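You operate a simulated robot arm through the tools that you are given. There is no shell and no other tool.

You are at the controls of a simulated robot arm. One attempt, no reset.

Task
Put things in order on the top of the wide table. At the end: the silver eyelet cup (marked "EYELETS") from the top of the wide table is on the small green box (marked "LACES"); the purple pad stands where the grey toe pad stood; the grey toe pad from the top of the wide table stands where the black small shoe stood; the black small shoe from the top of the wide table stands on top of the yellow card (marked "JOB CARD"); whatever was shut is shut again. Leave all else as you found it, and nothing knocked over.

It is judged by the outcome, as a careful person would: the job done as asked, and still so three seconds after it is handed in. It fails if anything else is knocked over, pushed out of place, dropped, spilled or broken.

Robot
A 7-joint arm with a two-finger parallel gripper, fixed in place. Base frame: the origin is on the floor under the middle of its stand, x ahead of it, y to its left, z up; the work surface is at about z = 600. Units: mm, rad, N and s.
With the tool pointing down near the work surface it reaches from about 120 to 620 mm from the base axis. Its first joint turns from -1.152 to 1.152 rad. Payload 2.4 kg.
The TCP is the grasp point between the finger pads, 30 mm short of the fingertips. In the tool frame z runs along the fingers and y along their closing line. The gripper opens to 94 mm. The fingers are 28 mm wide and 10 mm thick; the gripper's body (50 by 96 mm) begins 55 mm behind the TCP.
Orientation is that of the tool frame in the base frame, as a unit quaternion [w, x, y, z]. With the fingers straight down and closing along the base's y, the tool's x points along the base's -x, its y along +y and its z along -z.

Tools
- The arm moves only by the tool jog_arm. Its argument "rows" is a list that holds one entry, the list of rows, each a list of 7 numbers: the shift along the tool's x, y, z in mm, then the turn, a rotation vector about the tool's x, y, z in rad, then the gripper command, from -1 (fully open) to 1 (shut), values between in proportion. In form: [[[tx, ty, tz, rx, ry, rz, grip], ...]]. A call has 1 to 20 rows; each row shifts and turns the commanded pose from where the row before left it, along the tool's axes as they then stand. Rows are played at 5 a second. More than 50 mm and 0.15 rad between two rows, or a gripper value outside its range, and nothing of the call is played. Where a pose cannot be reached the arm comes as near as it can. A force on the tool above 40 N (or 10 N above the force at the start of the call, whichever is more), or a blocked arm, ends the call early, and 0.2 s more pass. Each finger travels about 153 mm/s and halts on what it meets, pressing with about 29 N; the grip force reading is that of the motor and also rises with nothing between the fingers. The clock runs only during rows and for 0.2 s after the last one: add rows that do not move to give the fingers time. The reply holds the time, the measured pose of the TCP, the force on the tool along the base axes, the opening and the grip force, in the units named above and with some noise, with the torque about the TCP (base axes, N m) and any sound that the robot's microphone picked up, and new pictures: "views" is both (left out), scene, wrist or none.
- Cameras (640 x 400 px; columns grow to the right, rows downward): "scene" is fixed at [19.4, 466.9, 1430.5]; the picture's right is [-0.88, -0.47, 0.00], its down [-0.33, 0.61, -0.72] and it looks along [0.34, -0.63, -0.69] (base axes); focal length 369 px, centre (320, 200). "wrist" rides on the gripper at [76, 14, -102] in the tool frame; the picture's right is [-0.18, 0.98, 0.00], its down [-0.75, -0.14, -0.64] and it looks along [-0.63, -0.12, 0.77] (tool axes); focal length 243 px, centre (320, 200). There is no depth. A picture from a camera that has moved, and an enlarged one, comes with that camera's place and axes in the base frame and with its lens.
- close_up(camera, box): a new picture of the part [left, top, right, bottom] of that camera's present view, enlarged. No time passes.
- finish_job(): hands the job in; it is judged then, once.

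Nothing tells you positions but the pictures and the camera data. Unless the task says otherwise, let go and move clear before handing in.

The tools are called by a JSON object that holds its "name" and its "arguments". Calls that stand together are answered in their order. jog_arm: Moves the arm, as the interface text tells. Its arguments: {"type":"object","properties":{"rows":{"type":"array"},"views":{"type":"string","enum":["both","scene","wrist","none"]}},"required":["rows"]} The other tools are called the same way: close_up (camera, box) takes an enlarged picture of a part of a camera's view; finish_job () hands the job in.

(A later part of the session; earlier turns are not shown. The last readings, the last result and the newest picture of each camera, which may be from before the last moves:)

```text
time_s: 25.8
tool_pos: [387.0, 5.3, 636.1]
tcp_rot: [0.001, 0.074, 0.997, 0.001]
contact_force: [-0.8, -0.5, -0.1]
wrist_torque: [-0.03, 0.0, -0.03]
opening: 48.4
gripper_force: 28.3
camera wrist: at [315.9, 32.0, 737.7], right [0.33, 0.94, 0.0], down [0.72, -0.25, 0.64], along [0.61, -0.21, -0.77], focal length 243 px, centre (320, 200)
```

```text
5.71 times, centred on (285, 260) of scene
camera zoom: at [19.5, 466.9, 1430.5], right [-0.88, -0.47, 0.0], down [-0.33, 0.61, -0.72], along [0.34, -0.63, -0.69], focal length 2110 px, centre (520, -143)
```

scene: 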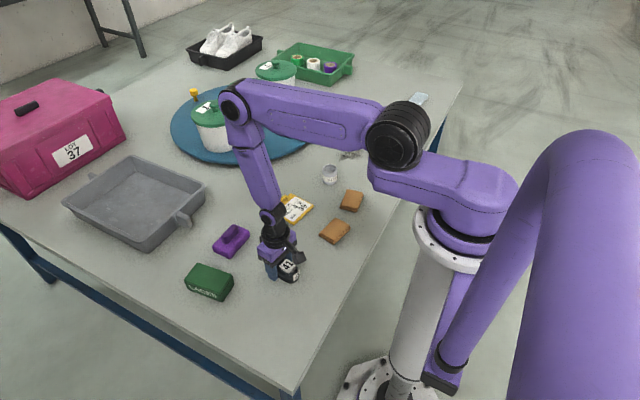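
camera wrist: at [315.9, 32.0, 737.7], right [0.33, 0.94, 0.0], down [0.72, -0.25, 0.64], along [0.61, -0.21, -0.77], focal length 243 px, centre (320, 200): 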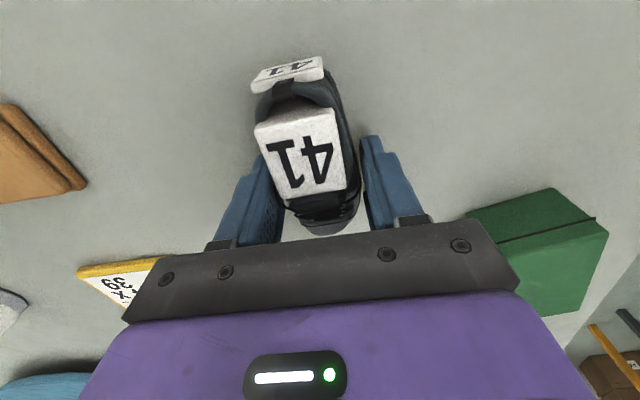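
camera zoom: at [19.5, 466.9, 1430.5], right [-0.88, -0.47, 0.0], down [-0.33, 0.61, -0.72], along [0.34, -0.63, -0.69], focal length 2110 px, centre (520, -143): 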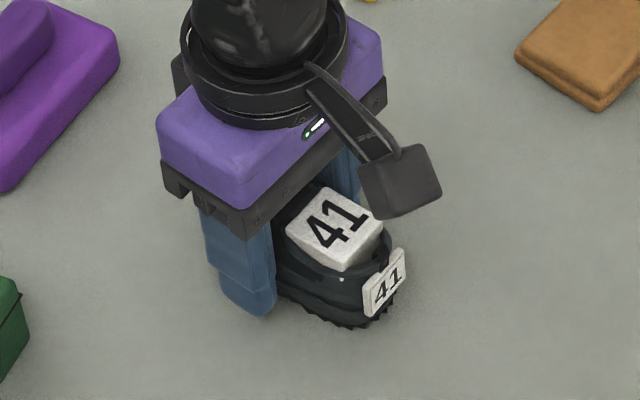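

It's holding at +6 mm. I'll raise it slowly further, watching for creep.

{"name": "jog_arm", "arguments": {"rows": [[[0, 0, 0, 0, 0, 0, 1], [0, 0, 0, 0, 0, 0, 1], [0, 0, 0, 0, 0, 0, 1], [0, 0, -2, 0, 0, 0, 1], [0, 0, -3, 0, 0, 0, 1], [0, 0, -3, 0, 0, 0, 1], [0, 0, -3, 0, 0, 0, 1], [0, 0, -3, 0, 0, 0, 1], [0, 0, 0, 0, 0, 0, 1]]], "views": "wrist"}}

{"name": "close_up", "arguments": {"camera": "scene", "box": [245, 225, 325, 295]}}

```text
time_s: 27.8
tool_pos: [386.2, 5.9, 649.4]
tcp_rot: [0.001, 0.075, 0.997, -0.001]
contact_force: [0.1, 0.7, -0.7]
wrist_torque: [0.01, -0.01, -0.02]
opening: 48.8
gripper_force: 29.4
camera wrist: at [316.3, 32.4, 752.1], right [0.33, 0.94, 0.0], down [0.72, -0.25, 0.64], along [0.61, -0.21, -0.77], focal length 243 px, centre (320, 200)
```

wrist: 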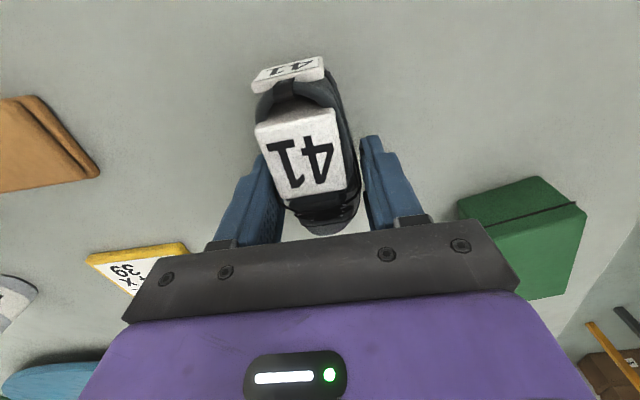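

```text
5.71 times, centred on (285, 260) of scene
camera zoom: at [19.5, 466.9, 1430.5], right [-0.88, -0.47, 0.0], down [-0.33, 0.61, -0.72], along [0.34, -0.63, -0.69], focal length 2110 px, centre (520, -143)
```

zoom: 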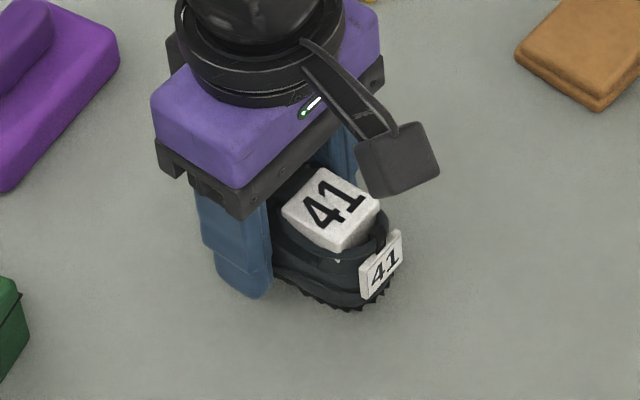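

Still firmly held. I'll lift to a modest clearance and turn it slowly by 90°.

{"name": "jog_arm", "arguments": {"rows": [[[0, 0, -3, 0, 0, 0, 1], [0, 0, -5, 0, 0, 0, 1], [0, 0, -6, 0, 0, 0, 1], [0, 0, -6, 0, 0, 0, 1], [0, 0, -3, 0, 0, 0.05, 1], [0, 0, 0, 0, 0, 0.1, 1], [0, 0, 0, 0, 0, 0.1, 1], [0, 0, 0, 0, 0, 0.11, 1], [0, 0, 0, 0, 0, 0.11, 1], [0, 0, 0, 0, 0, 0.11, 1], [0, 0, 0, 0, 0, 0.11, 1], [0, 0, 0, 0, 0, 0.11, 1], [0, 0, 0, 0, 0, 0.11, 1], [0, 0, 0, 0, 0, 0.11, 1], [0, 0, 0, 0, 0, 0.11, 1], [0, 0, 0, 0, 0, 0.11, 1], [0, 0, 0, 0, 0, 0.11, 1], [0, 0, 0, 0, 0, 0.11, 1], [0, 0, 0, 0, 0, 0.1, 1], [0, 0, 0, 0, 0, 0.01, 1]]]}}

```text
time_s: 32.0
tool_pos: [387.2, 7.1, 673.9]
tcp_rot: [0.0, 0.758, 0.653, 0.0]
contact_force: [-0.4, 0.7, -0.7]
wrist_torque: [-0.02, 0.01, 0.03]
opening: 48.2
gripper_force: 29.4
camera wrist: at [414.6, 80.2, 774.7], right [0.94, -0.33, 0.0], down [-0.25, -0.72, 0.64], along [-0.21, -0.61, -0.77], focal length 243 px, centre (320, 200)
```

scene: 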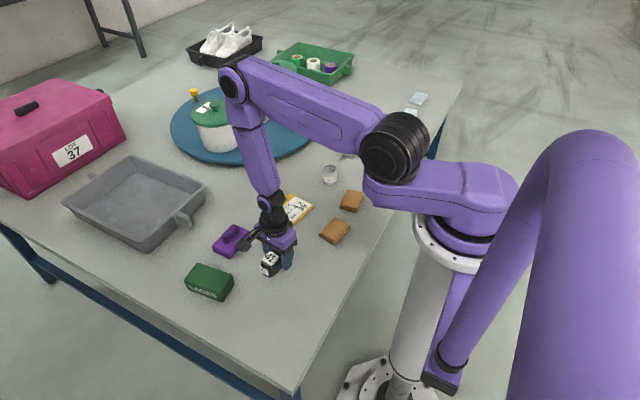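
wrist: 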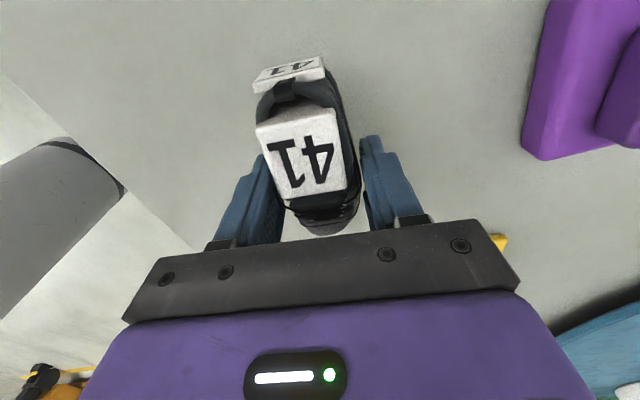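

The shoe is still held firmly after the turn. Now carry it slowly to above the card at about (467, -207).

{"name": "jog_arm", "arguments": {"rows": [[[-6.24, 3.47, 0, 0, 0, 0, 1], [-6.24, 3.47, 0, 0, 0, 0, 1], [-12.5, 6.93, 0, 0, 0, 0, 1], [-12.5, 6.93, 0, 0, 0, 0, 1], [-12.5, 6.93, 0, 0, 0, 0, 1], [-12.5, 6.93, 0, 0, 0, 0, 1], [-12.5, 6.93, 0, 0, 0, 0, 1], [-12.5, 6.93, 0, 0, 0, 0, 1], [-12.5, 6.93, 0, 0, 0, 0, 1], [-12.5, 6.93, 0, 0, 0, 0, 1], [-12.5, 6.93, 0, 0, 0, 0, 1], [-12.5, 6.93, 0, 0, 0, 0, 1], [-12.5, 6.93, 0, 0, 0, 0, 1], [-12.5, 6.93, 0, 0, 0, 0, 1], [-12.5, 6.93, 0, 0, 0, 0, 1], [-12.5, 6.93, 0, 0, 0, 0, 1], [-6.24, 3.47, 0, 0, 0, 0, 1], [-6.24, 3.47, 0, 0, 0, 0, 1], [0, 0, 0, 0, 0, 0, 1]]]}}

{"name": "close_up", "arguments": {"camera": "scene", "box": [250, 170, 340, 240]}}

{"name": "close_up", "arguments": {"camera": "wrist", "box": [220, 40, 420, 260]}}

```text
time_s: 36.0
tool_pos: [468.2, -208.2, 673.0]
tcp_rot: [0.0, 0.758, 0.652, 0.0]
contact_force: [0.7, 0.0, -1.1]
wrist_torque: [0.0, 0.0, -0.02]
opening: 48.6
gripper_force: 29.2
camera wrist: at [494.9, -134.3, 774.6], right [0.95, -0.33, 0.0], down [-0.25, -0.72, 0.64], along [-0.21, -0.61, -0.77], focal length 243 px, centre (320, 200)
```

scene: 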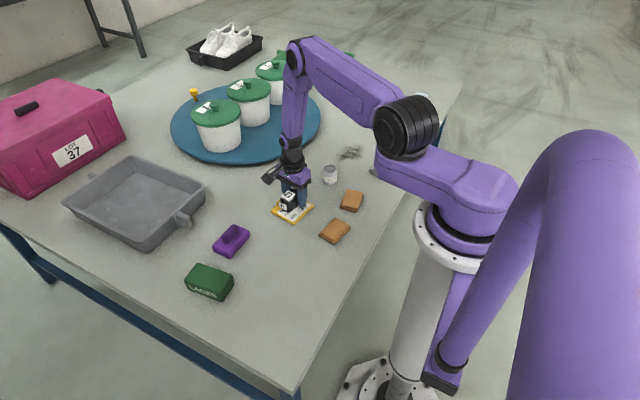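
wrist: 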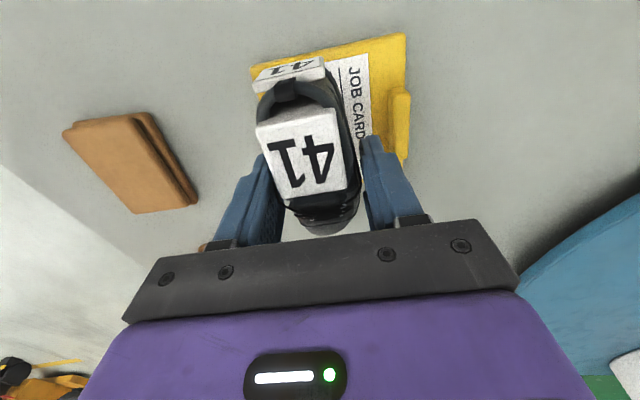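

```text
5.71 times, centred on (295, 205) of scene
camera zoom: at [19.5, 466.9, 1430.5], right [-0.88, -0.47, 0.0], down [-0.33, 0.61, -0.72], along [0.34, -0.63, -0.69], focal length 2110 px, centre (463, 171)
```

zoom: 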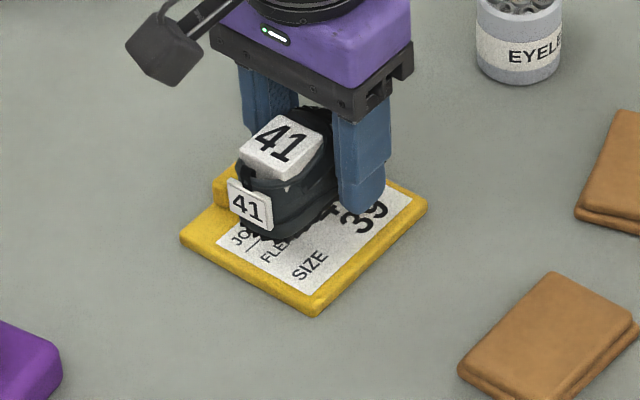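

```text
1.82 times, centred on (320, 150) of wrist
camera zoom: at [494.9, -134.3, 774.6], right [0.95, -0.33, 0.0], down [-0.25, -0.72, 0.64], along [-0.21, -0.61, -0.77], focal length 441 px, centre (320, 291)
```

zoom: 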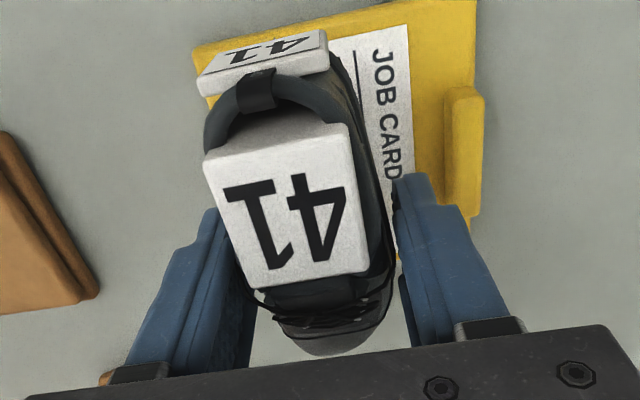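

The shoe is over the card, clear of the lug. I'll lower it gently toward the surface.

{"name": "jog_arm", "arguments": {"rows": [[[0, 0, 4, 0, 0, 0, 1], [0, 0, 6, 0, 0, 0, 1], [0, 0, 6, 0, 0, 0, 1], [0, 0, 6, 0, 0, 0, 1], [0, 0, 5, 0, 0, 0, 1], [0, 0, 3, 0, 0, 0, 1], [0, 0, 0, 0, 0, 0, 1]]], "views": "none"}}

{"name": "close_up", "arguments": {"camera": "scene", "box": [260, 170, 325, 230]}}

```text
time_s: 37.6
tool_pos: [466.8, -207.6, 642.6]
tcp_rot: [0.0, 0.758, 0.653, 0.0]
contact_force: [-0.1, 0.2, 0.0]
wrist_torque: [0.01, 0.02, -0.02]
opening: 48.2
gripper_force: 28.8
```

```text
6.67 times, centred on (292, 200) of scene
camera zoom: at [19.5, 466.9, 1430.5], right [-0.88, -0.47, 0.0], down [-0.33, 0.61, -0.72], along [0.34, -0.63, -0.69], focal length 2462 px, centre (503, 200)
```

zoom: 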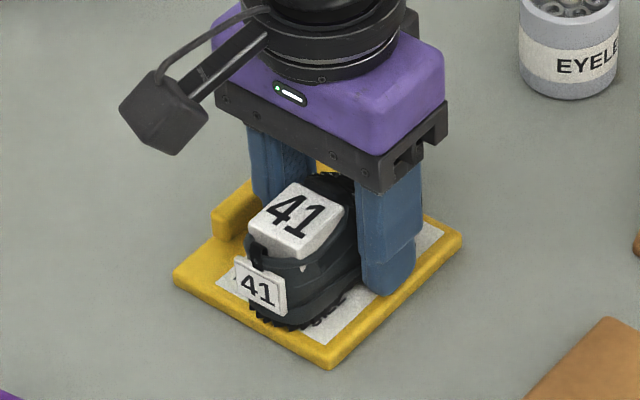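

{"name": "jog_arm", "arguments": {"rows": [[[0, 0, 1, 0, 0, 0, 1], [0, 0, 1, 0, 0, 0, 1], [0, 0, 0, 0, 0, 0, 1]]], "views": "none"}}

{"name": "jog_arm", "arguments": {"rows": [[[0, 0, 1, 0, 0, 0, 1], [0, 0, 0, 0, 0, 0, 1]]], "views": "none"}}

{"name": "jog_arm", "arguments": {"rows": [[[0, 0, 1, 0, 0, 0, 1], [0, 0, 0, 0, 0, 0, 1]]], "views": "none"}}

{"name": "close_up", "arguments": {"camera": "scene", "box": [260, 170, 325, 230]}}

```text
time_s: 38.4
tool_pos: [466.6, -208.4, 639.8]
tcp_rot: [0.001, 0.757, 0.653, -0.001]
contact_force: [0.4, -0.9, -0.1]
wrist_torque: [-0.01, -0.01, 0.0]
opening: 48.7
gripper_force: 29.0
```

```text
time_s: 39.0
tool_pos: [468.4, -208.4, 639.7]
tcp_rot: [0.0, 0.758, 0.652, 0.0]
contact_force: [-4.1, 0.1, 13.0]
wrist_torque: [0.28, -0.07, 0.04]
opening: 48.4
gripper_force: 29.1
```

```text
time_s: 39.6
tool_pos: [468.2, -209.2, 640.4]
tcp_rot: [0.001, 0.757, 0.653, 0.0]
contact_force: [-8.4, 1.2, 30.1]
wrist_torque: [-0.09, 0.11, -0.01]
opening: 48.3
gripper_force: 29.0
```

```text
6.67 times, centred on (292, 200) of scene
camera zoom: at [18.9, 467.1, 1430.4], right [-0.88, -0.47, 0.0], down [-0.33, 0.61, -0.72], along [0.34, -0.63, -0.69], focal length 2462 px, centre (503, 200)
```

zoom: 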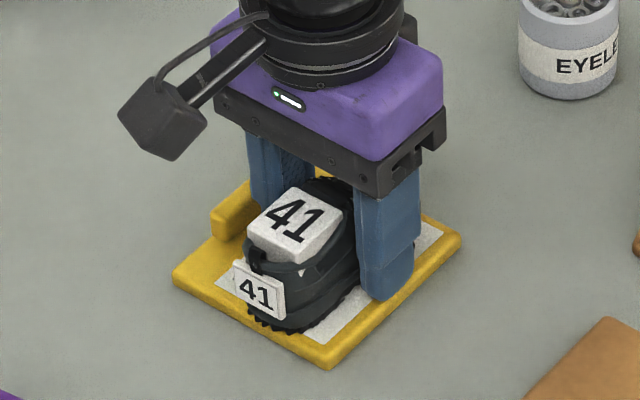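

The shoe has met the card (force 30 N), so I'll back off that pressure and then open the fingers just enough to release without touching the lug.

{"name": "jog_arm", "arguments": {"rows": [[[0, 0, -1.5, 0, 0, 0, 1], [0, 0, 0, 0, 0, 0, 1]]], "views": "none"}}

{"name": "jog_arm", "arguments": {"rows": [[[0, 0, 0, 0, 0, 0, -0.08], [0, 0, 0, 0, 0, 0, -0.15], [0, 0, 0, 0, 0, 0, -0.26], [0, 0, 0, 0, 0, 0, -0.26]]]}}

{"name": "close_up", "arguments": {"camera": "wrist", "box": [200, 20, 440, 260]}}

{"name": "close_up", "arguments": {"camera": "scene", "box": [260, 170, 325, 230]}}

```text
time_s: 40.2
tool_pos: [468.4, -207.7, 640.5]
tcp_rot: [0.0, 0.757, 0.653, 0.001]
contact_force: [0.2, -0.1, -0.2]
wrist_torque: [-0.05, -0.01, 0.02]
opening: 48.5
gripper_force: 29.4
```

```text
time_s: 41.2
tool_pos: [467.0, -207.3, 641.1]
tcp_rot: [-0.001, 0.757, 0.653, 0.0]
contact_force: [-0.2, 0.1, 0.1]
wrist_torque: [0.0, 0.02, 0.03]
opening: 59.1
gripper_force: 0.1
camera wrist: at [494.9, -134.0, 742.5], right [0.95, -0.33, 0.0], down [-0.25, -0.72, 0.64], along [-0.21, -0.61, -0.77], focal length 243 px, centre (320, 200)
```

scene: 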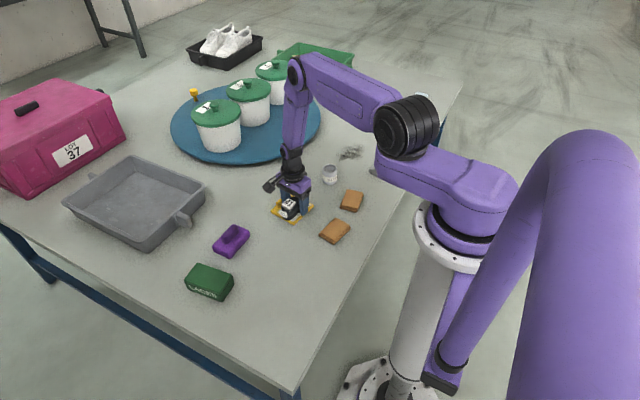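
wrist: 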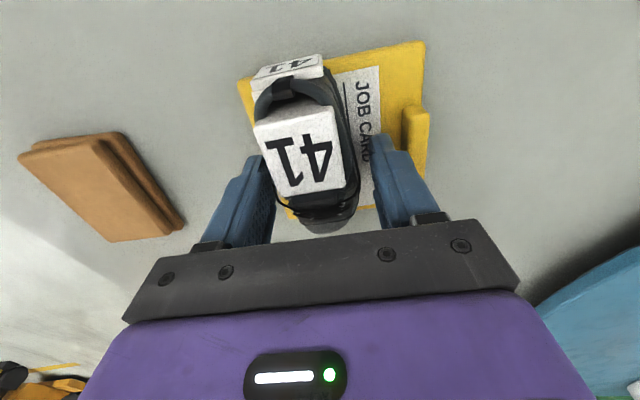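

```text
1.67 times, centred on (320, 140) of wrist
camera zoom: at [494.9, -134.0, 742.5], right [0.95, -0.33, 0.0], down [-0.25, -0.72, 0.64], along [-0.21, -0.61, -0.77], focal length 404 px, centre (320, 300)
```

zoom: 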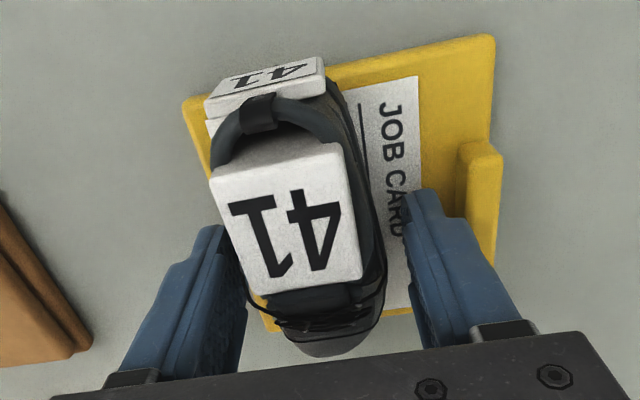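

```text
6.67 times, centred on (292, 200) of scene
camera zoom: at [19.4, 466.9, 1430.5], right [-0.88, -0.47, 0.0], down [-0.33, 0.61, -0.72], along [0.34, -0.63, -0.69], focal length 2462 px, centre (503, 200)
```

zoom: 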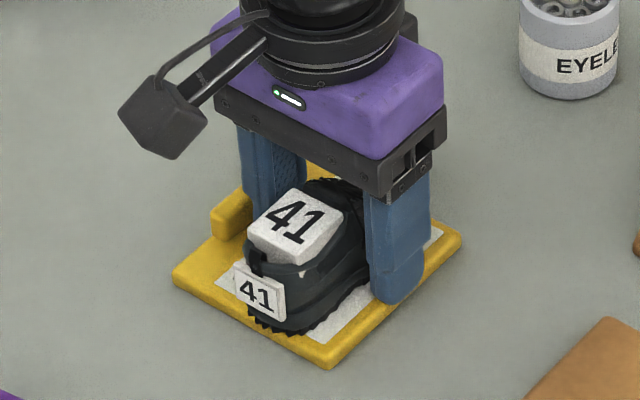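

Released with the shoe standing on the card. Lifting straight up and checking.

{"name": "jog_arm", "arguments": {"rows": [[[0, 0, -15, 0, 0, 0, -0.26], [0, 0, -30, 0, 0, 0, -0.26], [0, 0, -35, 0, 0, 0, -0.26], [0, 0, -40, 0, 0, 0, -1], [0, 0, -30, 0, 0, 0, -1], [0, 0, 0, 0, 0, 0, -1]]]}}

{"name": "close_up", "arguments": {"camera": "scene", "box": [260, 170, 325, 230]}}

{"name": "close_up", "arguments": {"camera": "wrist", "box": [220, 20, 420, 180]}}

```text
time_s: 42.6
tool_pos: [466.8, -207.3, 792.9]
tcp_rot: [-0.001, 0.757, 0.653, 0.0]
contact_force: [0.0, -0.3, -0.3]
wrist_torque: [0.02, -0.06, 0.01]
opening: 94.1
gripper_force: 0.0
camera wrist: at [494.3, -133.1, 893.8], right [0.95, -0.33, 0.0], down [-0.25, -0.72, 0.64], along [-0.21, -0.61, -0.77], focal length 243 px, centre (320, 200)
```

scene: 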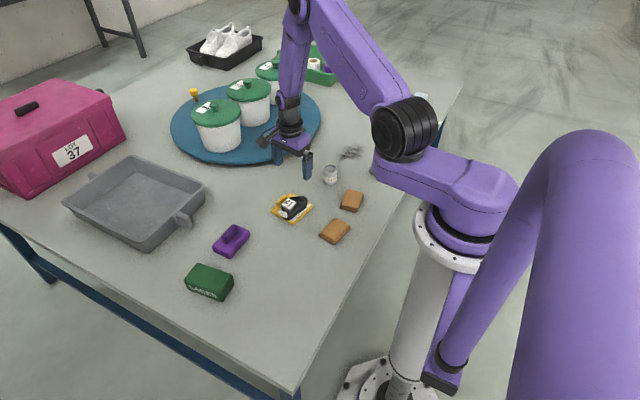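
wrist: 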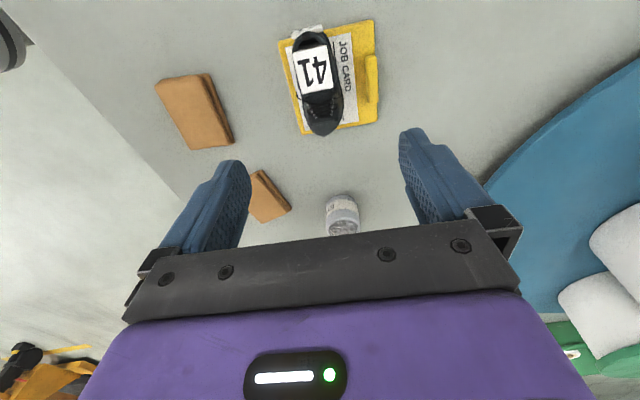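

```text
6.67 times, centred on (292, 200) of scene
camera zoom: at [19.4, 466.9, 1430.5], right [-0.88, -0.47, 0.0], down [-0.33, 0.61, -0.72], along [0.34, -0.63, -0.69], focal length 2462 px, centre (503, 200)
```

zoom: 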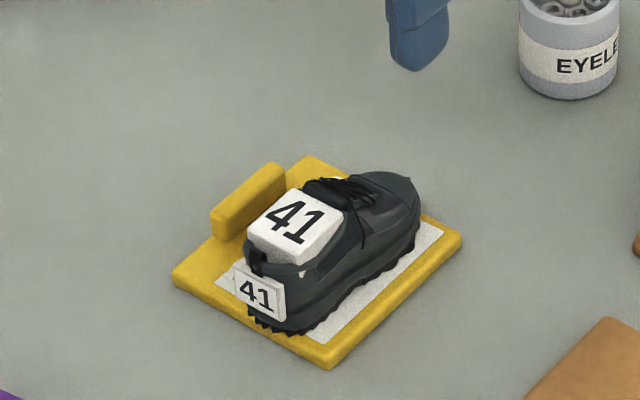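

```text
2.50 times, centred on (320, 100) of wrist
camera zoom: at [494.3, -133.1, 893.8], right [0.95, -0.33, 0.0], down [-0.25, -0.72, 0.64], along [-0.21, -0.61, -0.77], focal length 606 px, centre (320, 450)
```

zoom: 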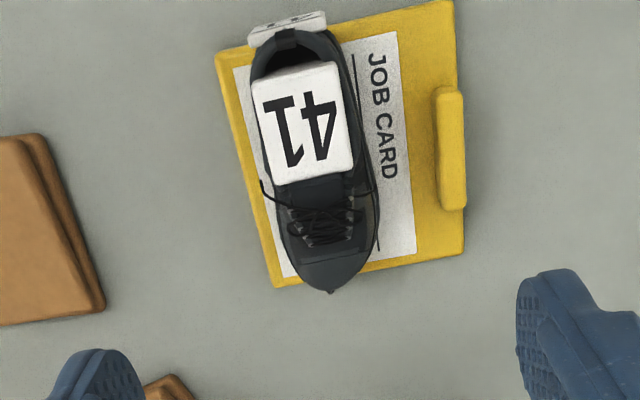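

The shoe stands well on the card and the card hasn't moved. Next: rotate back to yaw 0 and hover over the toe pad's teal handle near (281, -513).

{"name": "jog_arm", "arguments": {"rows": [[[0, 0, 0, 0, 0, -0.15, -1], [0, 0, 0, 0, 0, -0.15, -1], [0, 0, 0, 0, 0, -0.15, -1], [0, 0, 0, 0, 0, -0.15, -1], [0, 0, 0, 0, 0, -0.15, -1], [0, 0, 0, 0, 0, -0.15, -1], [0, 0, 0, 0, 0, -0.15, -1], [0, 0, 0, 0, 0, -0.15, -1], [0, 0, 0, 0, 0, -0.15, -1], [0, 0, 0, 0, 0, -0.15, -1], [0, 0, 0, 0, 0, -0.15, -1], [0, 0, 0, 0, 0, -0.07, -1], [0, 0, 0, 0, 0, 0, -1]]], "views": "none"}}

{"name": "jog_arm", "arguments": {"rows": [[[23.25, -38.25, 0, 0, 0, 0, -1], [23.25, -38.25, 0, 0, 0, 0, -1], [23.25, -38.25, 0, 0, 0, 0, -1], [23.25, -38.25, 0, 0, 0, 0, -1], [23.25, -38.25, 0, 0, 0, 0, -1], [23.25, -38.25, 0, 0, 0, 0, -1], [23.25, -38.25, 0, 0, 0, 0, -1], [23.25, -38.25, 0, 0, 0, 0, -1], [0, 0, 0, 0, 0, 0, -1]]]}}

{"name": "close_up", "arguments": {"camera": "wrist", "box": [250, 50, 390, 190]}}

{"name": "close_up", "arguments": {"camera": "scene", "box": [340, 110, 430, 190]}}

```text
time_s: 45.4
tool_pos: [467.8, -209.4, 791.7]
tcp_rot: [0.0, -0.001, 1.0, 0.0]
contact_force: [0.2, 0.2, -0.8]
wrist_torque: [0.0, -0.02, 0.0]
opening: 94.2
gripper_force: 0.0
```

```text
time_s: 47.4
tool_pos: [279.5, -516.7, 791.1]
tcp_rot: [0.0, 0.0, 1.0, -0.001]
contact_force: [-0.7, -0.1, 0.8]
wrist_torque: [0.02, 0.02, -0.01]
opening: 94.4
gripper_force: 0.0
camera wrist: at [205.2, -501.2, 892.6], right [0.18, 0.98, 0.0], down [0.75, -0.14, 0.64], along [0.63, -0.12, -0.77], focal length 243 px, centre (320, 200)
```

scene: 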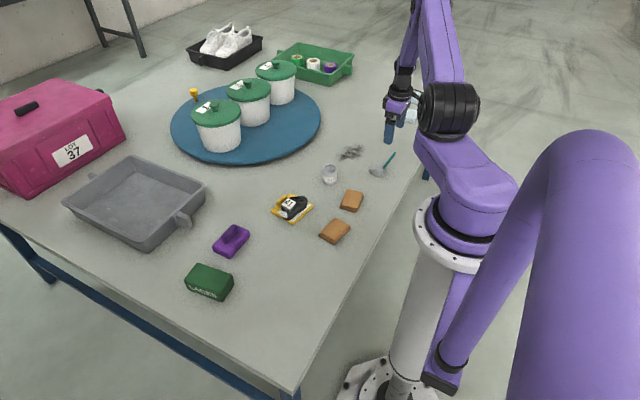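
wrist: 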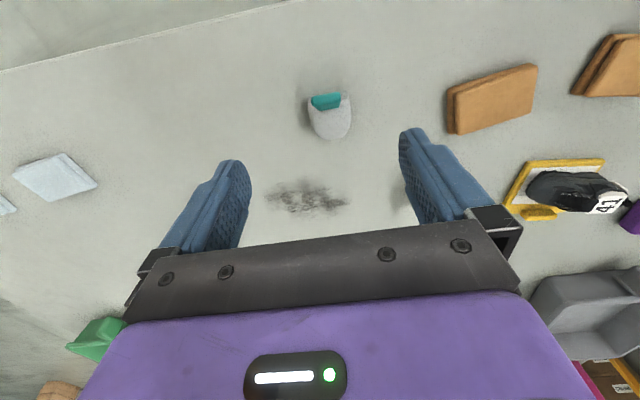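

```text
2.86 times, centred on (320, 120) of wrist
camera zoom: at [205.2, -501.2, 892.6], right [0.18, 0.98, 0.0], down [0.75, -0.14, 0.64], along [0.63, -0.12, -0.77], focal length 693 px, centre (320, 429)
```

zoom: 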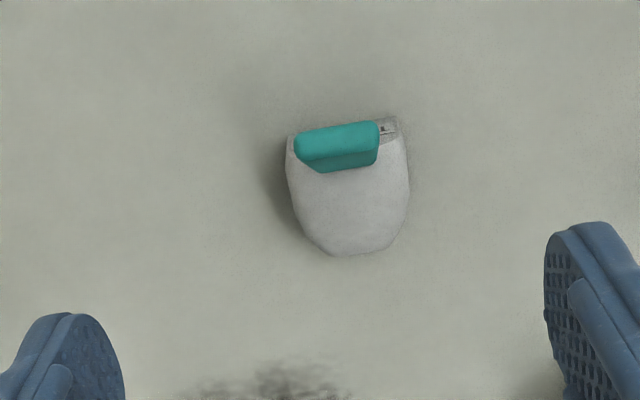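

```text
5.00 times, centred on (385, 150) of scene
camera zoom: at [19.5, 466.9, 1430.5], right [-0.88, -0.47, 0.0], down [-0.33, 0.61, -0.72], along [0.34, -0.63, -0.69], focal length 1846 px, centre (-5, 450)
```

zoom: 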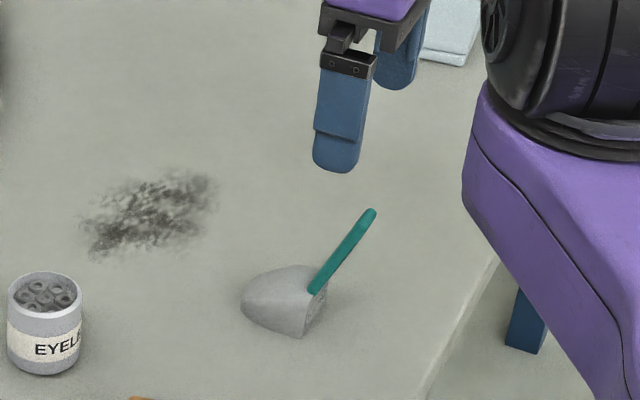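

The handle's tip is at about (264, -508, 706), sloping down into the body at (292, -508, 640), about 25 mm wide along y. I'll line up over it and descend with fingertips staying just above the body.

{"name": "jog_arm", "arguments": {"rows": [[[1.5, 8.2, 0, 0, 0, 0.06, -1], [0, 0, 30, 0, 0, 0, -1], [0, 0, 30, 0, 0, 0, -1], [0, 0, 25, 0, 0, 0, -1], [0, 0, 20, 0, 0, 0, -1], [0, 0, 10, 0, 0, 0, -1], [0, 0, 0, 0, 0, 0, -1]]]}}

{"name": "close_up", "arguments": {"camera": "wrist", "box": [240, 60, 400, 240]}}

{"name": "close_up", "arguments": {"camera": "scene", "box": [340, 110, 430, 190]}}

```text
time_s: 49.0
tool_pos: [282.7, -506.4, 676.3]
tcp_rot: [0.0, 0.029, 1.0, 0.0]
contact_force: [0.1, 0.2, -0.6]
wrist_torque: [0.01, -0.02, -0.01]
opening: 94.0
gripper_force: 0.0
camera wrist: at [208.6, -486.5, 778.5], right [0.24, 0.97, 0.0], down [0.74, -0.19, 0.64], along [0.62, -0.16, -0.77], focal length 243 px, centre (320, 200)
```

scene: 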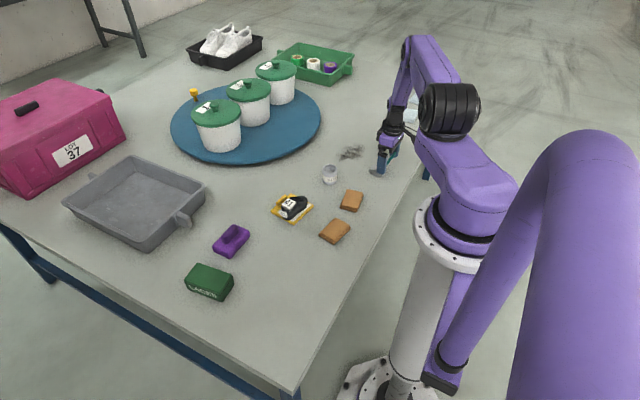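
wrist: 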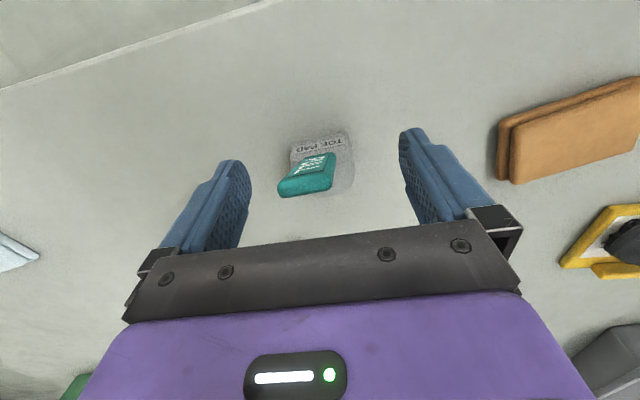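

```text
2.22 times, centred on (320, 150) of wrist
camera zoom: at [208.6, -486.5, 778.5], right [0.24, 0.97, 0.0], down [0.74, -0.19, 0.64], along [0.62, -0.16, -0.77], focal length 539 px, centre (320, 311)
```

zoom: 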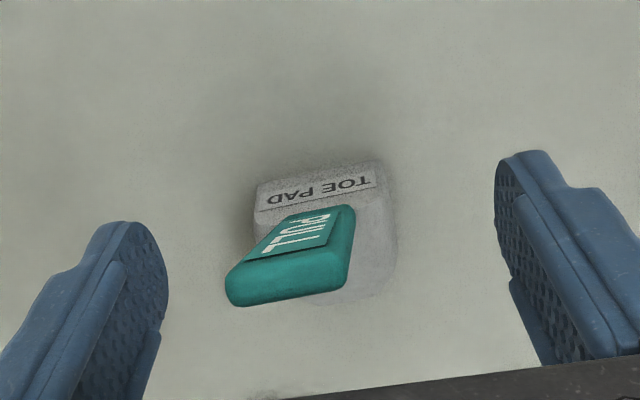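

```text
5.00 times, centred on (385, 150) of scene
camera zoom: at [19.4, 466.9, 1430.5], right [-0.88, -0.47, 0.0], down [-0.33, 0.61, -0.72], along [0.34, -0.63, -0.69], focal length 1846 px, centre (-5, 450)
```

zoom: 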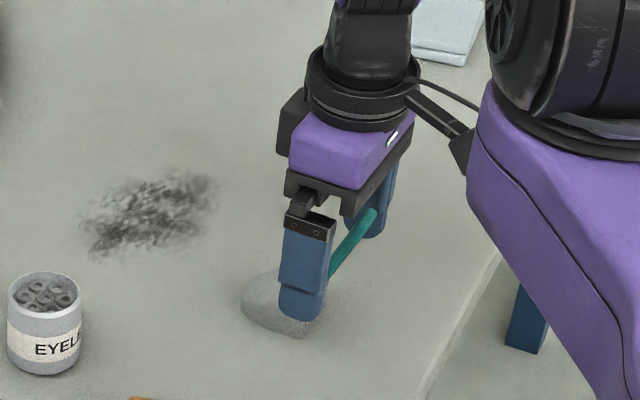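

The lettering ("TOE PAD", "PULL") confirms it, and the handle sits between the fingers. Closing on the handle now.

{"name": "jog_arm", "arguments": {"rows": [[[2.5, 0, 0, 0, 0, 0, -1], [0, 0, 0, 0, 0, 0, -0.2], [0, 0, 0, 0, 0, 0, 0.2], [0, 0, 0, 0, 0, 0, 0.5], [0, 0, 0, 0, 0, 0, 1], [0, 0, 0, 0, 0, 0, 1], [0, 0, 0, 0, 0, 0, 1]]]}}

{"name": "close_up", "arguments": {"camera": "wrist", "box": [240, 60, 400, 240]}}

{"name": "close_up", "arguments": {"camera": "scene", "box": [340, 110, 430, 190]}}

```text
time_s: 50.6
tool_pos: [278.3, -507.1, 677.4]
tcp_rot: [0.0, 0.029, 1.0, 0.0]
contact_force: [0.4, 0.7, -0.2]
wrist_torque: [-0.01, 0.02, -0.01]
opening: 27.3
gripper_force: 29.1
camera wrist: at [205.7, -486.4, 778.3], right [0.24, 0.97, 0.0], down [0.74, -0.19, 0.64], along [0.62, -0.16, -0.77], focal length 243 px, centre (320, 200)
```

scene: 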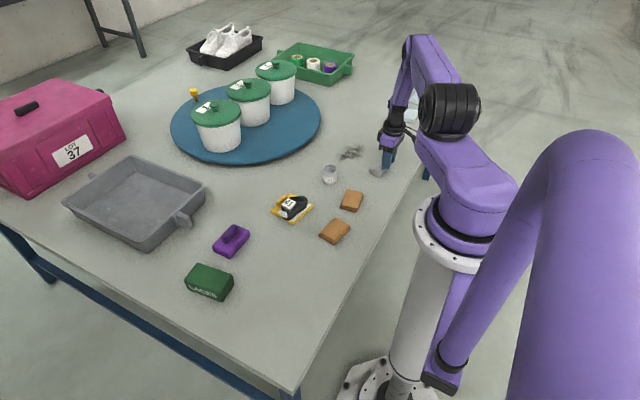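
wrist: 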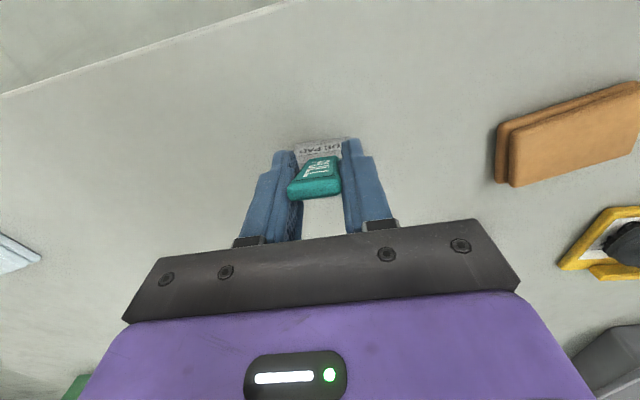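

```text
2.22 times, centred on (320, 150) of wrist
camera zoom: at [205.7, -486.4, 778.3], right [0.24, 0.97, 0.0], down [0.74, -0.19, 0.64], along [0.62, -0.16, -0.77], focal length 539 px, centre (320, 311)
```

zoom: 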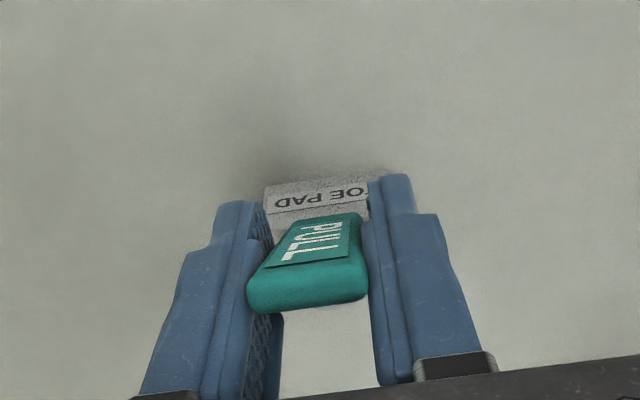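

```text
5.00 times, centred on (385, 150) of scene
camera zoom: at [19.4, 466.9, 1430.5], right [-0.88, -0.47, 0.0], down [-0.33, 0.61, -0.72], along [0.34, -0.63, -0.69], focal length 1846 px, centre (-5, 450)
```

zoom: 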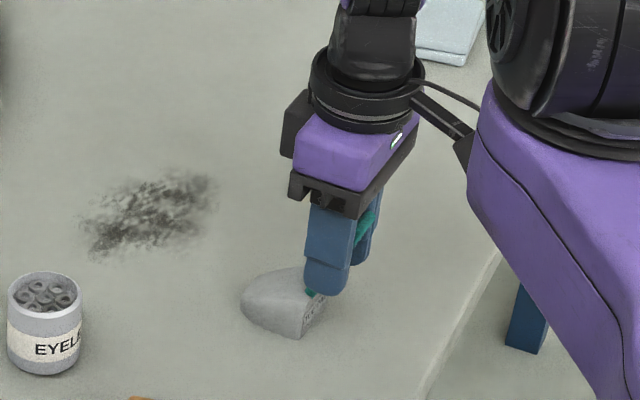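

Handle gripped at 27 mm. Lifting gently to test the hold.

{"name": "jog_arm", "arguments": {"rows": [[[0, 0, -1.5, 0, 0, 0, 1], [0, 0, -2, 0, 0, 0, 1], [0, 0, -2, 0, 0, 0, 1], [0, 0, -2.5, 0, 0, 0, 1], [0, 0, 0, 0, 0, 0, 1], [0, 0, 0, 0, 0, 0, 1]]], "views": "none"}}

{"name": "close_up", "arguments": {"camera": "scene", "box": [340, 110, 430, 190]}}

{"name": "close_up", "arguments": {"camera": "wrist", "box": [240, 60, 400, 240]}}

```text
time_s: 52.0
tool_pos: [277.7, -505.3, 684.6]
tcp_rot: [0.0, 0.029, 1.0, 0.0]
contact_force: [-0.3, 1.0, -0.4]
wrist_torque: [-0.04, 0.04, 0.01]
opening: 27.2
gripper_force: 29.2
```

```text
5.00 times, centred on (385, 150) of scene
camera zoom: at [19.5, 466.9, 1430.5], right [-0.88, -0.47, 0.0], down [-0.33, 0.61, -0.72], along [0.34, -0.63, -0.69], focal length 1846 px, centre (-5, 450)
```

zoom: 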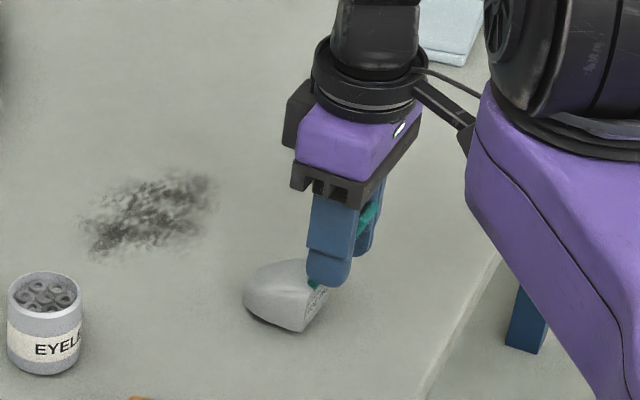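

```text
2.22 times, centred on (320, 150) of wrist
camera zoom: at [204.8, -485.5, 786.7], right [0.24, 0.97, 0.0], down [0.74, -0.19, 0.64], along [0.62, -0.16, -0.77], focal length 539 px, centre (320, 311)
```

zoom: 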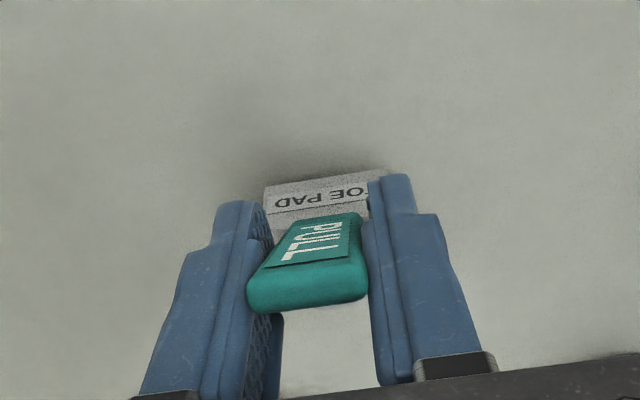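

Held securely and level. Lifting clear and carrying it across to the shoe's old spot.

{"name": "jog_arm", "arguments": {"rows": [[[0, 0, -6, 0, 0, 0, 1], [0, 0, -12, 0, 0, 0, 1], [0, 0, -14, 0, 0, 0, 1], [0, 0, -8, 0, 0, 0, 1], [-0.72, 10, 0, 0, 0, 0, 1], [-1.43, 20, 0, 0, 0, 0, 1], [-2.15, 30, 0, 0, 0, 0, 1], [-2.15, 30, 0, 0, 0, 0, 1], [-2.15, 30, 0, 0, 0, 0, 1], [-2.15, 30, 0, 0, 0, 0, 1], [-2.15, 30, 0, 0, 0, 0, 1], [-2.15, 30, 0, 0, 0, 0, 1], [-2.15, 30, 0, 0, 0, 0, 1], [-2.15, 30, 0, 0, 0, 0, 1], [-2.15, 30, 0, 0, 0, 0, 1], [-2.15, 30, 0, 0, 0, 0, 1], [-2.15, 30, 0, 0, 0, 0, 1], [-1.43, 20, 0, 0, 0, 0, 1], [-0.72, 10, 0, 0, 0, 0, 1]]]}}

```text
time_s: 56.0
tool_pos: [327.2, -117.4, 724.2]
tcp_rot: [-0.001, 0.029, 1.0, -0.001]
contact_force: [-0.7, 0.3, -0.9]
wrist_torque: [0.02, -0.02, 0.01]
opening: 27.3
gripper_force: 28.8
camera wrist: at [254.6, -97.9, 825.3], right [0.24, 0.97, 0.0], down [0.74, -0.19, 0.64], along [0.62, -0.16, -0.77], focal length 243 px, centre (320, 200)
```

scene: 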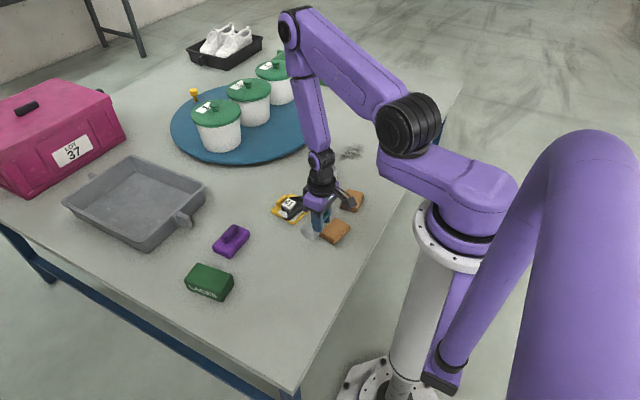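
wrist: 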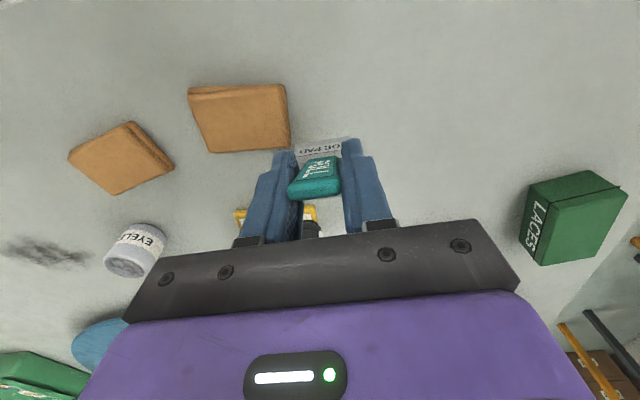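

Now over the table centre with the pad steady. Moving the last stretch to the target at TCP (346.5, 11).

{"name": "jog_arm", "arguments": {"rows": [[[-0.83, 10, 0, 0, 0, 0, 1], [-1.67, 20, 0, 0, 0, 0, 1], [-2.1, 25, 0, 0, 0, 0, 1], [-2.1, 25, 0, 0, 0, 0, 1], [-2.1, 25, 0, 0, 0, 0, 1], [-1.25, 15, 0, 0, 0, 0, 1], [-0.78, 9.4, 0, 0, 0, 0, 1], [0, 0, 0, 0, 0, 0, 1]]]}}

{"name": "close_up", "arguments": {"camera": "scene", "box": [240, 200, 340, 290]}}

```text
time_s: 57.8
tool_pos: [346.4, 9.7, 724.1]
tcp_rot: [0.0, 0.03, 1.0, 0.0]
contact_force: [-0.6, 0.3, 0.1]
wrist_torque: [0.01, 0.0, -0.01]
opening: 27.0
gripper_force: 29.3
camera wrist: at [273.2, 29.7, 825.5], right [0.24, 0.97, 0.0], down [0.74, -0.19, 0.64], along [0.62, -0.16, -0.77], focal length 243 px, centre (320, 200)
```

scene: 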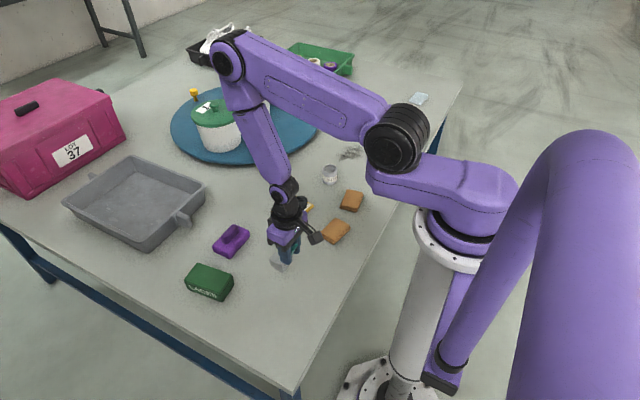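
wrist: 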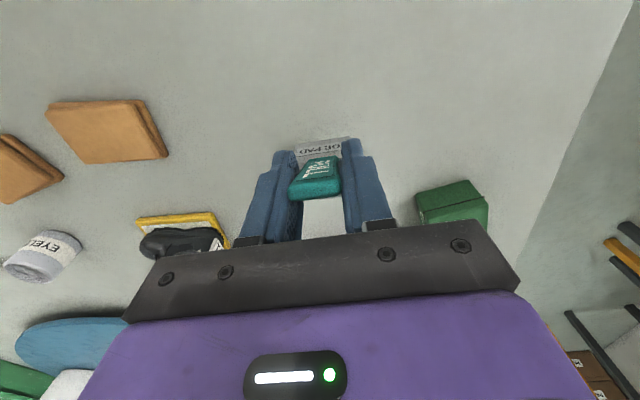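

```text
4.44 times, centred on (290, 245) of scene
camera zoom: at [19.4, 466.9, 1430.5], right [-0.88, -0.47, 0.0], down [-0.33, 0.61, -0.72], along [0.34, -0.63, -0.69], focal length 1641 px, centre (453, 0)
```

zoom: 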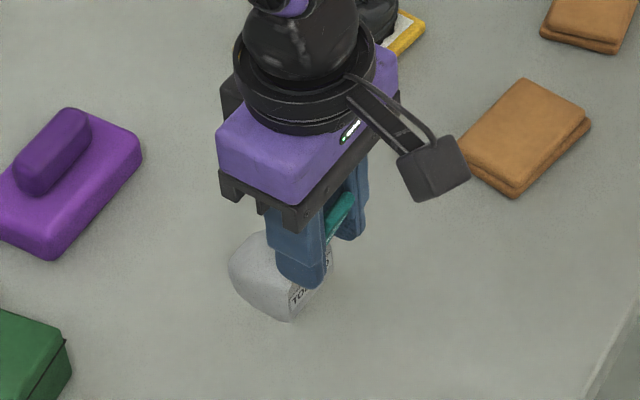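

The pad hangs level over the target. Lowering to just above contact, then in 1 mm steps.

{"name": "jog_arm", "arguments": {"rows": [[[0, 0, 6, 0, 0, 0, 1], [0, 0, 10, 0, 0, 0, 1], [0, 0, 12, 0, 0, 0, 1], [0, 0, 9, 0, 0, 0, 1], [0, 0, 5, 0, 0, 0, 1], [0, 0, 2, 0, 0, 0, 1], [0, 0, 0, 0, 0, 0, 1]]], "views": "none"}}

{"name": "jog_arm", "arguments": {"rows": [[[0, 0, 1, 0, 0, 0, 1], [0, 0, 0, 0, 0, 0, 1]]], "views": "none"}}

{"name": "jog_arm", "arguments": {"rows": [[[0, 0, 1, 0, 0, 0, 1], [0, 0, 0, 0, 0, 0, 1]]], "views": "none"}}

```text
time_s: 59.4
tool_pos: [347.2, 9.4, 679.5]
tcp_rot: [0.0, 0.03, 1.0, -0.001]
contact_force: [0.4, -0.4, -0.9]
wrist_torque: [-0.02, 0.0, -0.01]
opening: 27.1
gripper_force: 29.4
```

```text
time_s: 60.0
tool_pos: [346.9, 8.9, 678.6]
tcp_rot: [0.001, 0.029, 1.0, 0.0]
contact_force: [0.4, 0.3, 0.0]
wrist_torque: [0.0, 0.01, -0.01]
opening: 27.3
gripper_force: 28.8
```

```text
time_s: 60.6
tool_pos: [345.9, 10.4, 677.3]
tcp_rot: [0.0, 0.03, 1.0, -0.001]
contact_force: [0.0, 0.7, 0.2]
wrist_torque: [0.0, -0.02, 0.01]
opening: 27.3
gripper_force: 29.1
```

{"name": "jog_arm", "arguments": {"rows": [[[0, 0, 0.7, 0, 0, 0, 1], [0, 0, 0, 0, 0, 0, 1]]], "views": "none"}}

{"name": "jog_arm", "arguments": {"rows": [[[0, 0, 0.7, 0, 0, 0, 1], [0, 0, 0, 0, 0, 0, 1]]], "views": "none"}}

{"name": "close_up", "arguments": {"camera": "scene", "box": [240, 200, 340, 290]}}

```text
time_s: 61.2
tool_pos: [347.7, 9.9, 676.6]
tcp_rot: [0.0, 0.03, 1.0, 0.0]
contact_force: [0.7, 0.6, -0.4]
wrist_torque: [0.0, -0.03, 0.0]
opening: 27.4
gripper_force: 29.2
```

```text
time_s: 61.8
tool_pos: [346.3, 10.0, 675.7]
tcp_rot: [0.0, 0.029, 1.0, 0.0]
contact_force: [-3.2, 0.3, 25.9]
wrist_torque: [0.0, -0.24, 0.04]
opening: 27.3
gripper_force: 28.8
```

```text
4.44 times, centred on (290, 245) of scene
camera zoom: at [19.1, 466.9, 1430.5], right [-0.88, -0.47, 0.0], down [-0.33, 0.61, -0.72], along [0.34, -0.63, -0.69], focal length 1641 px, centre (453, 0)
```

zoom: 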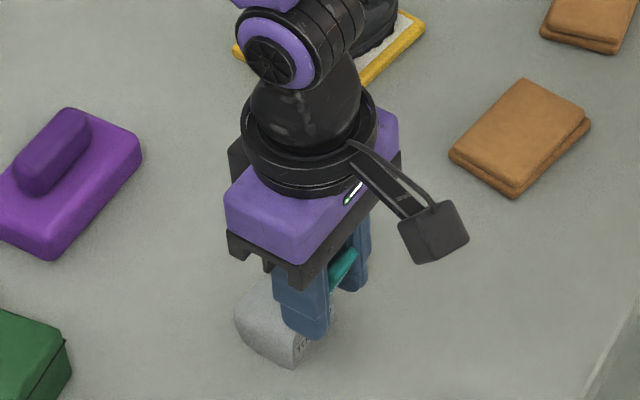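

It has touched down. I'll relieve the pressure, release, and rise straight up.

{"name": "jog_arm", "arguments": {"rows": [[[0, 0, -0.6, 0, 0, 0, 1], [0, 0, 0, 0, 0, 0, 1]]], "views": "none"}}

{"name": "jog_arm", "arguments": {"rows": [[[0, 0, 0, 0, 0, 0, 0.35], [0, 0, 0, 0, 0, 0, 0.2], [0, 0, 0, 0, 0, 0, -0.2], [0, 0, 0, 0, 0, 0, -0.6], [0, 0, 0, 0, 0, 0, -1], [0, 0, 0, 0, 0, 0, -1]]], "views": "wrist"}}

{"name": "close_up", "arguments": {"camera": "scene", "box": [240, 200, 340, 290]}}

```text
time_s: 62.4
tool_pos: [347.8, 9.3, 676.2]
tcp_rot: [0.0, 0.03, 1.0, 0.0]
contact_force: [-0.1, 0.0, -0.4]
wrist_torque: [0.01, 0.03, 0.01]
opening: 27.2
gripper_force: 28.5
```

```text
time_s: 63.8
tool_pos: [346.1, 10.4, 677.4]
tcp_rot: [0.0, 0.03, 1.0, 0.0]
contact_force: [-0.9, 0.3, -0.1]
wrist_torque: [-0.01, -0.02, -0.01]
opening: 93.9
gripper_force: 0.0
camera wrist: at [273.7, 30.2, 778.4], right [0.24, 0.97, 0.0], down [0.74, -0.19, 0.64], along [0.62, -0.16, -0.77], focal length 243 px, centre (320, 200)
```

wrist: 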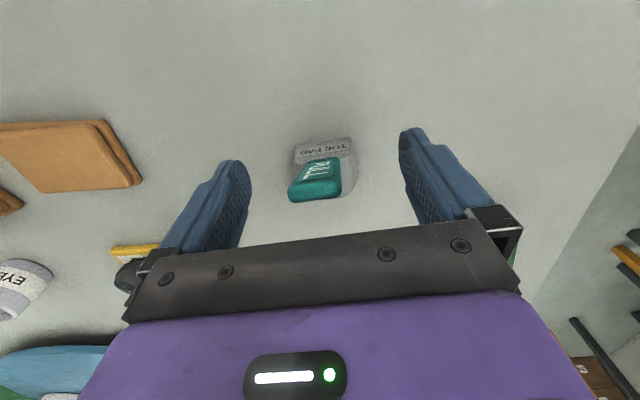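

```text
4.44 times, centred on (290, 245) of scene
camera zoom: at [19.4, 466.9, 1430.5], right [-0.88, -0.47, 0.0], down [-0.33, 0.61, -0.72], along [0.34, -0.63, -0.69], focal length 1641 px, centre (453, 0)
```

zoom: 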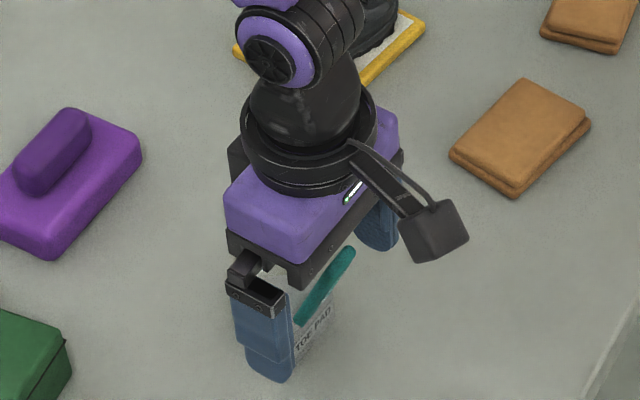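

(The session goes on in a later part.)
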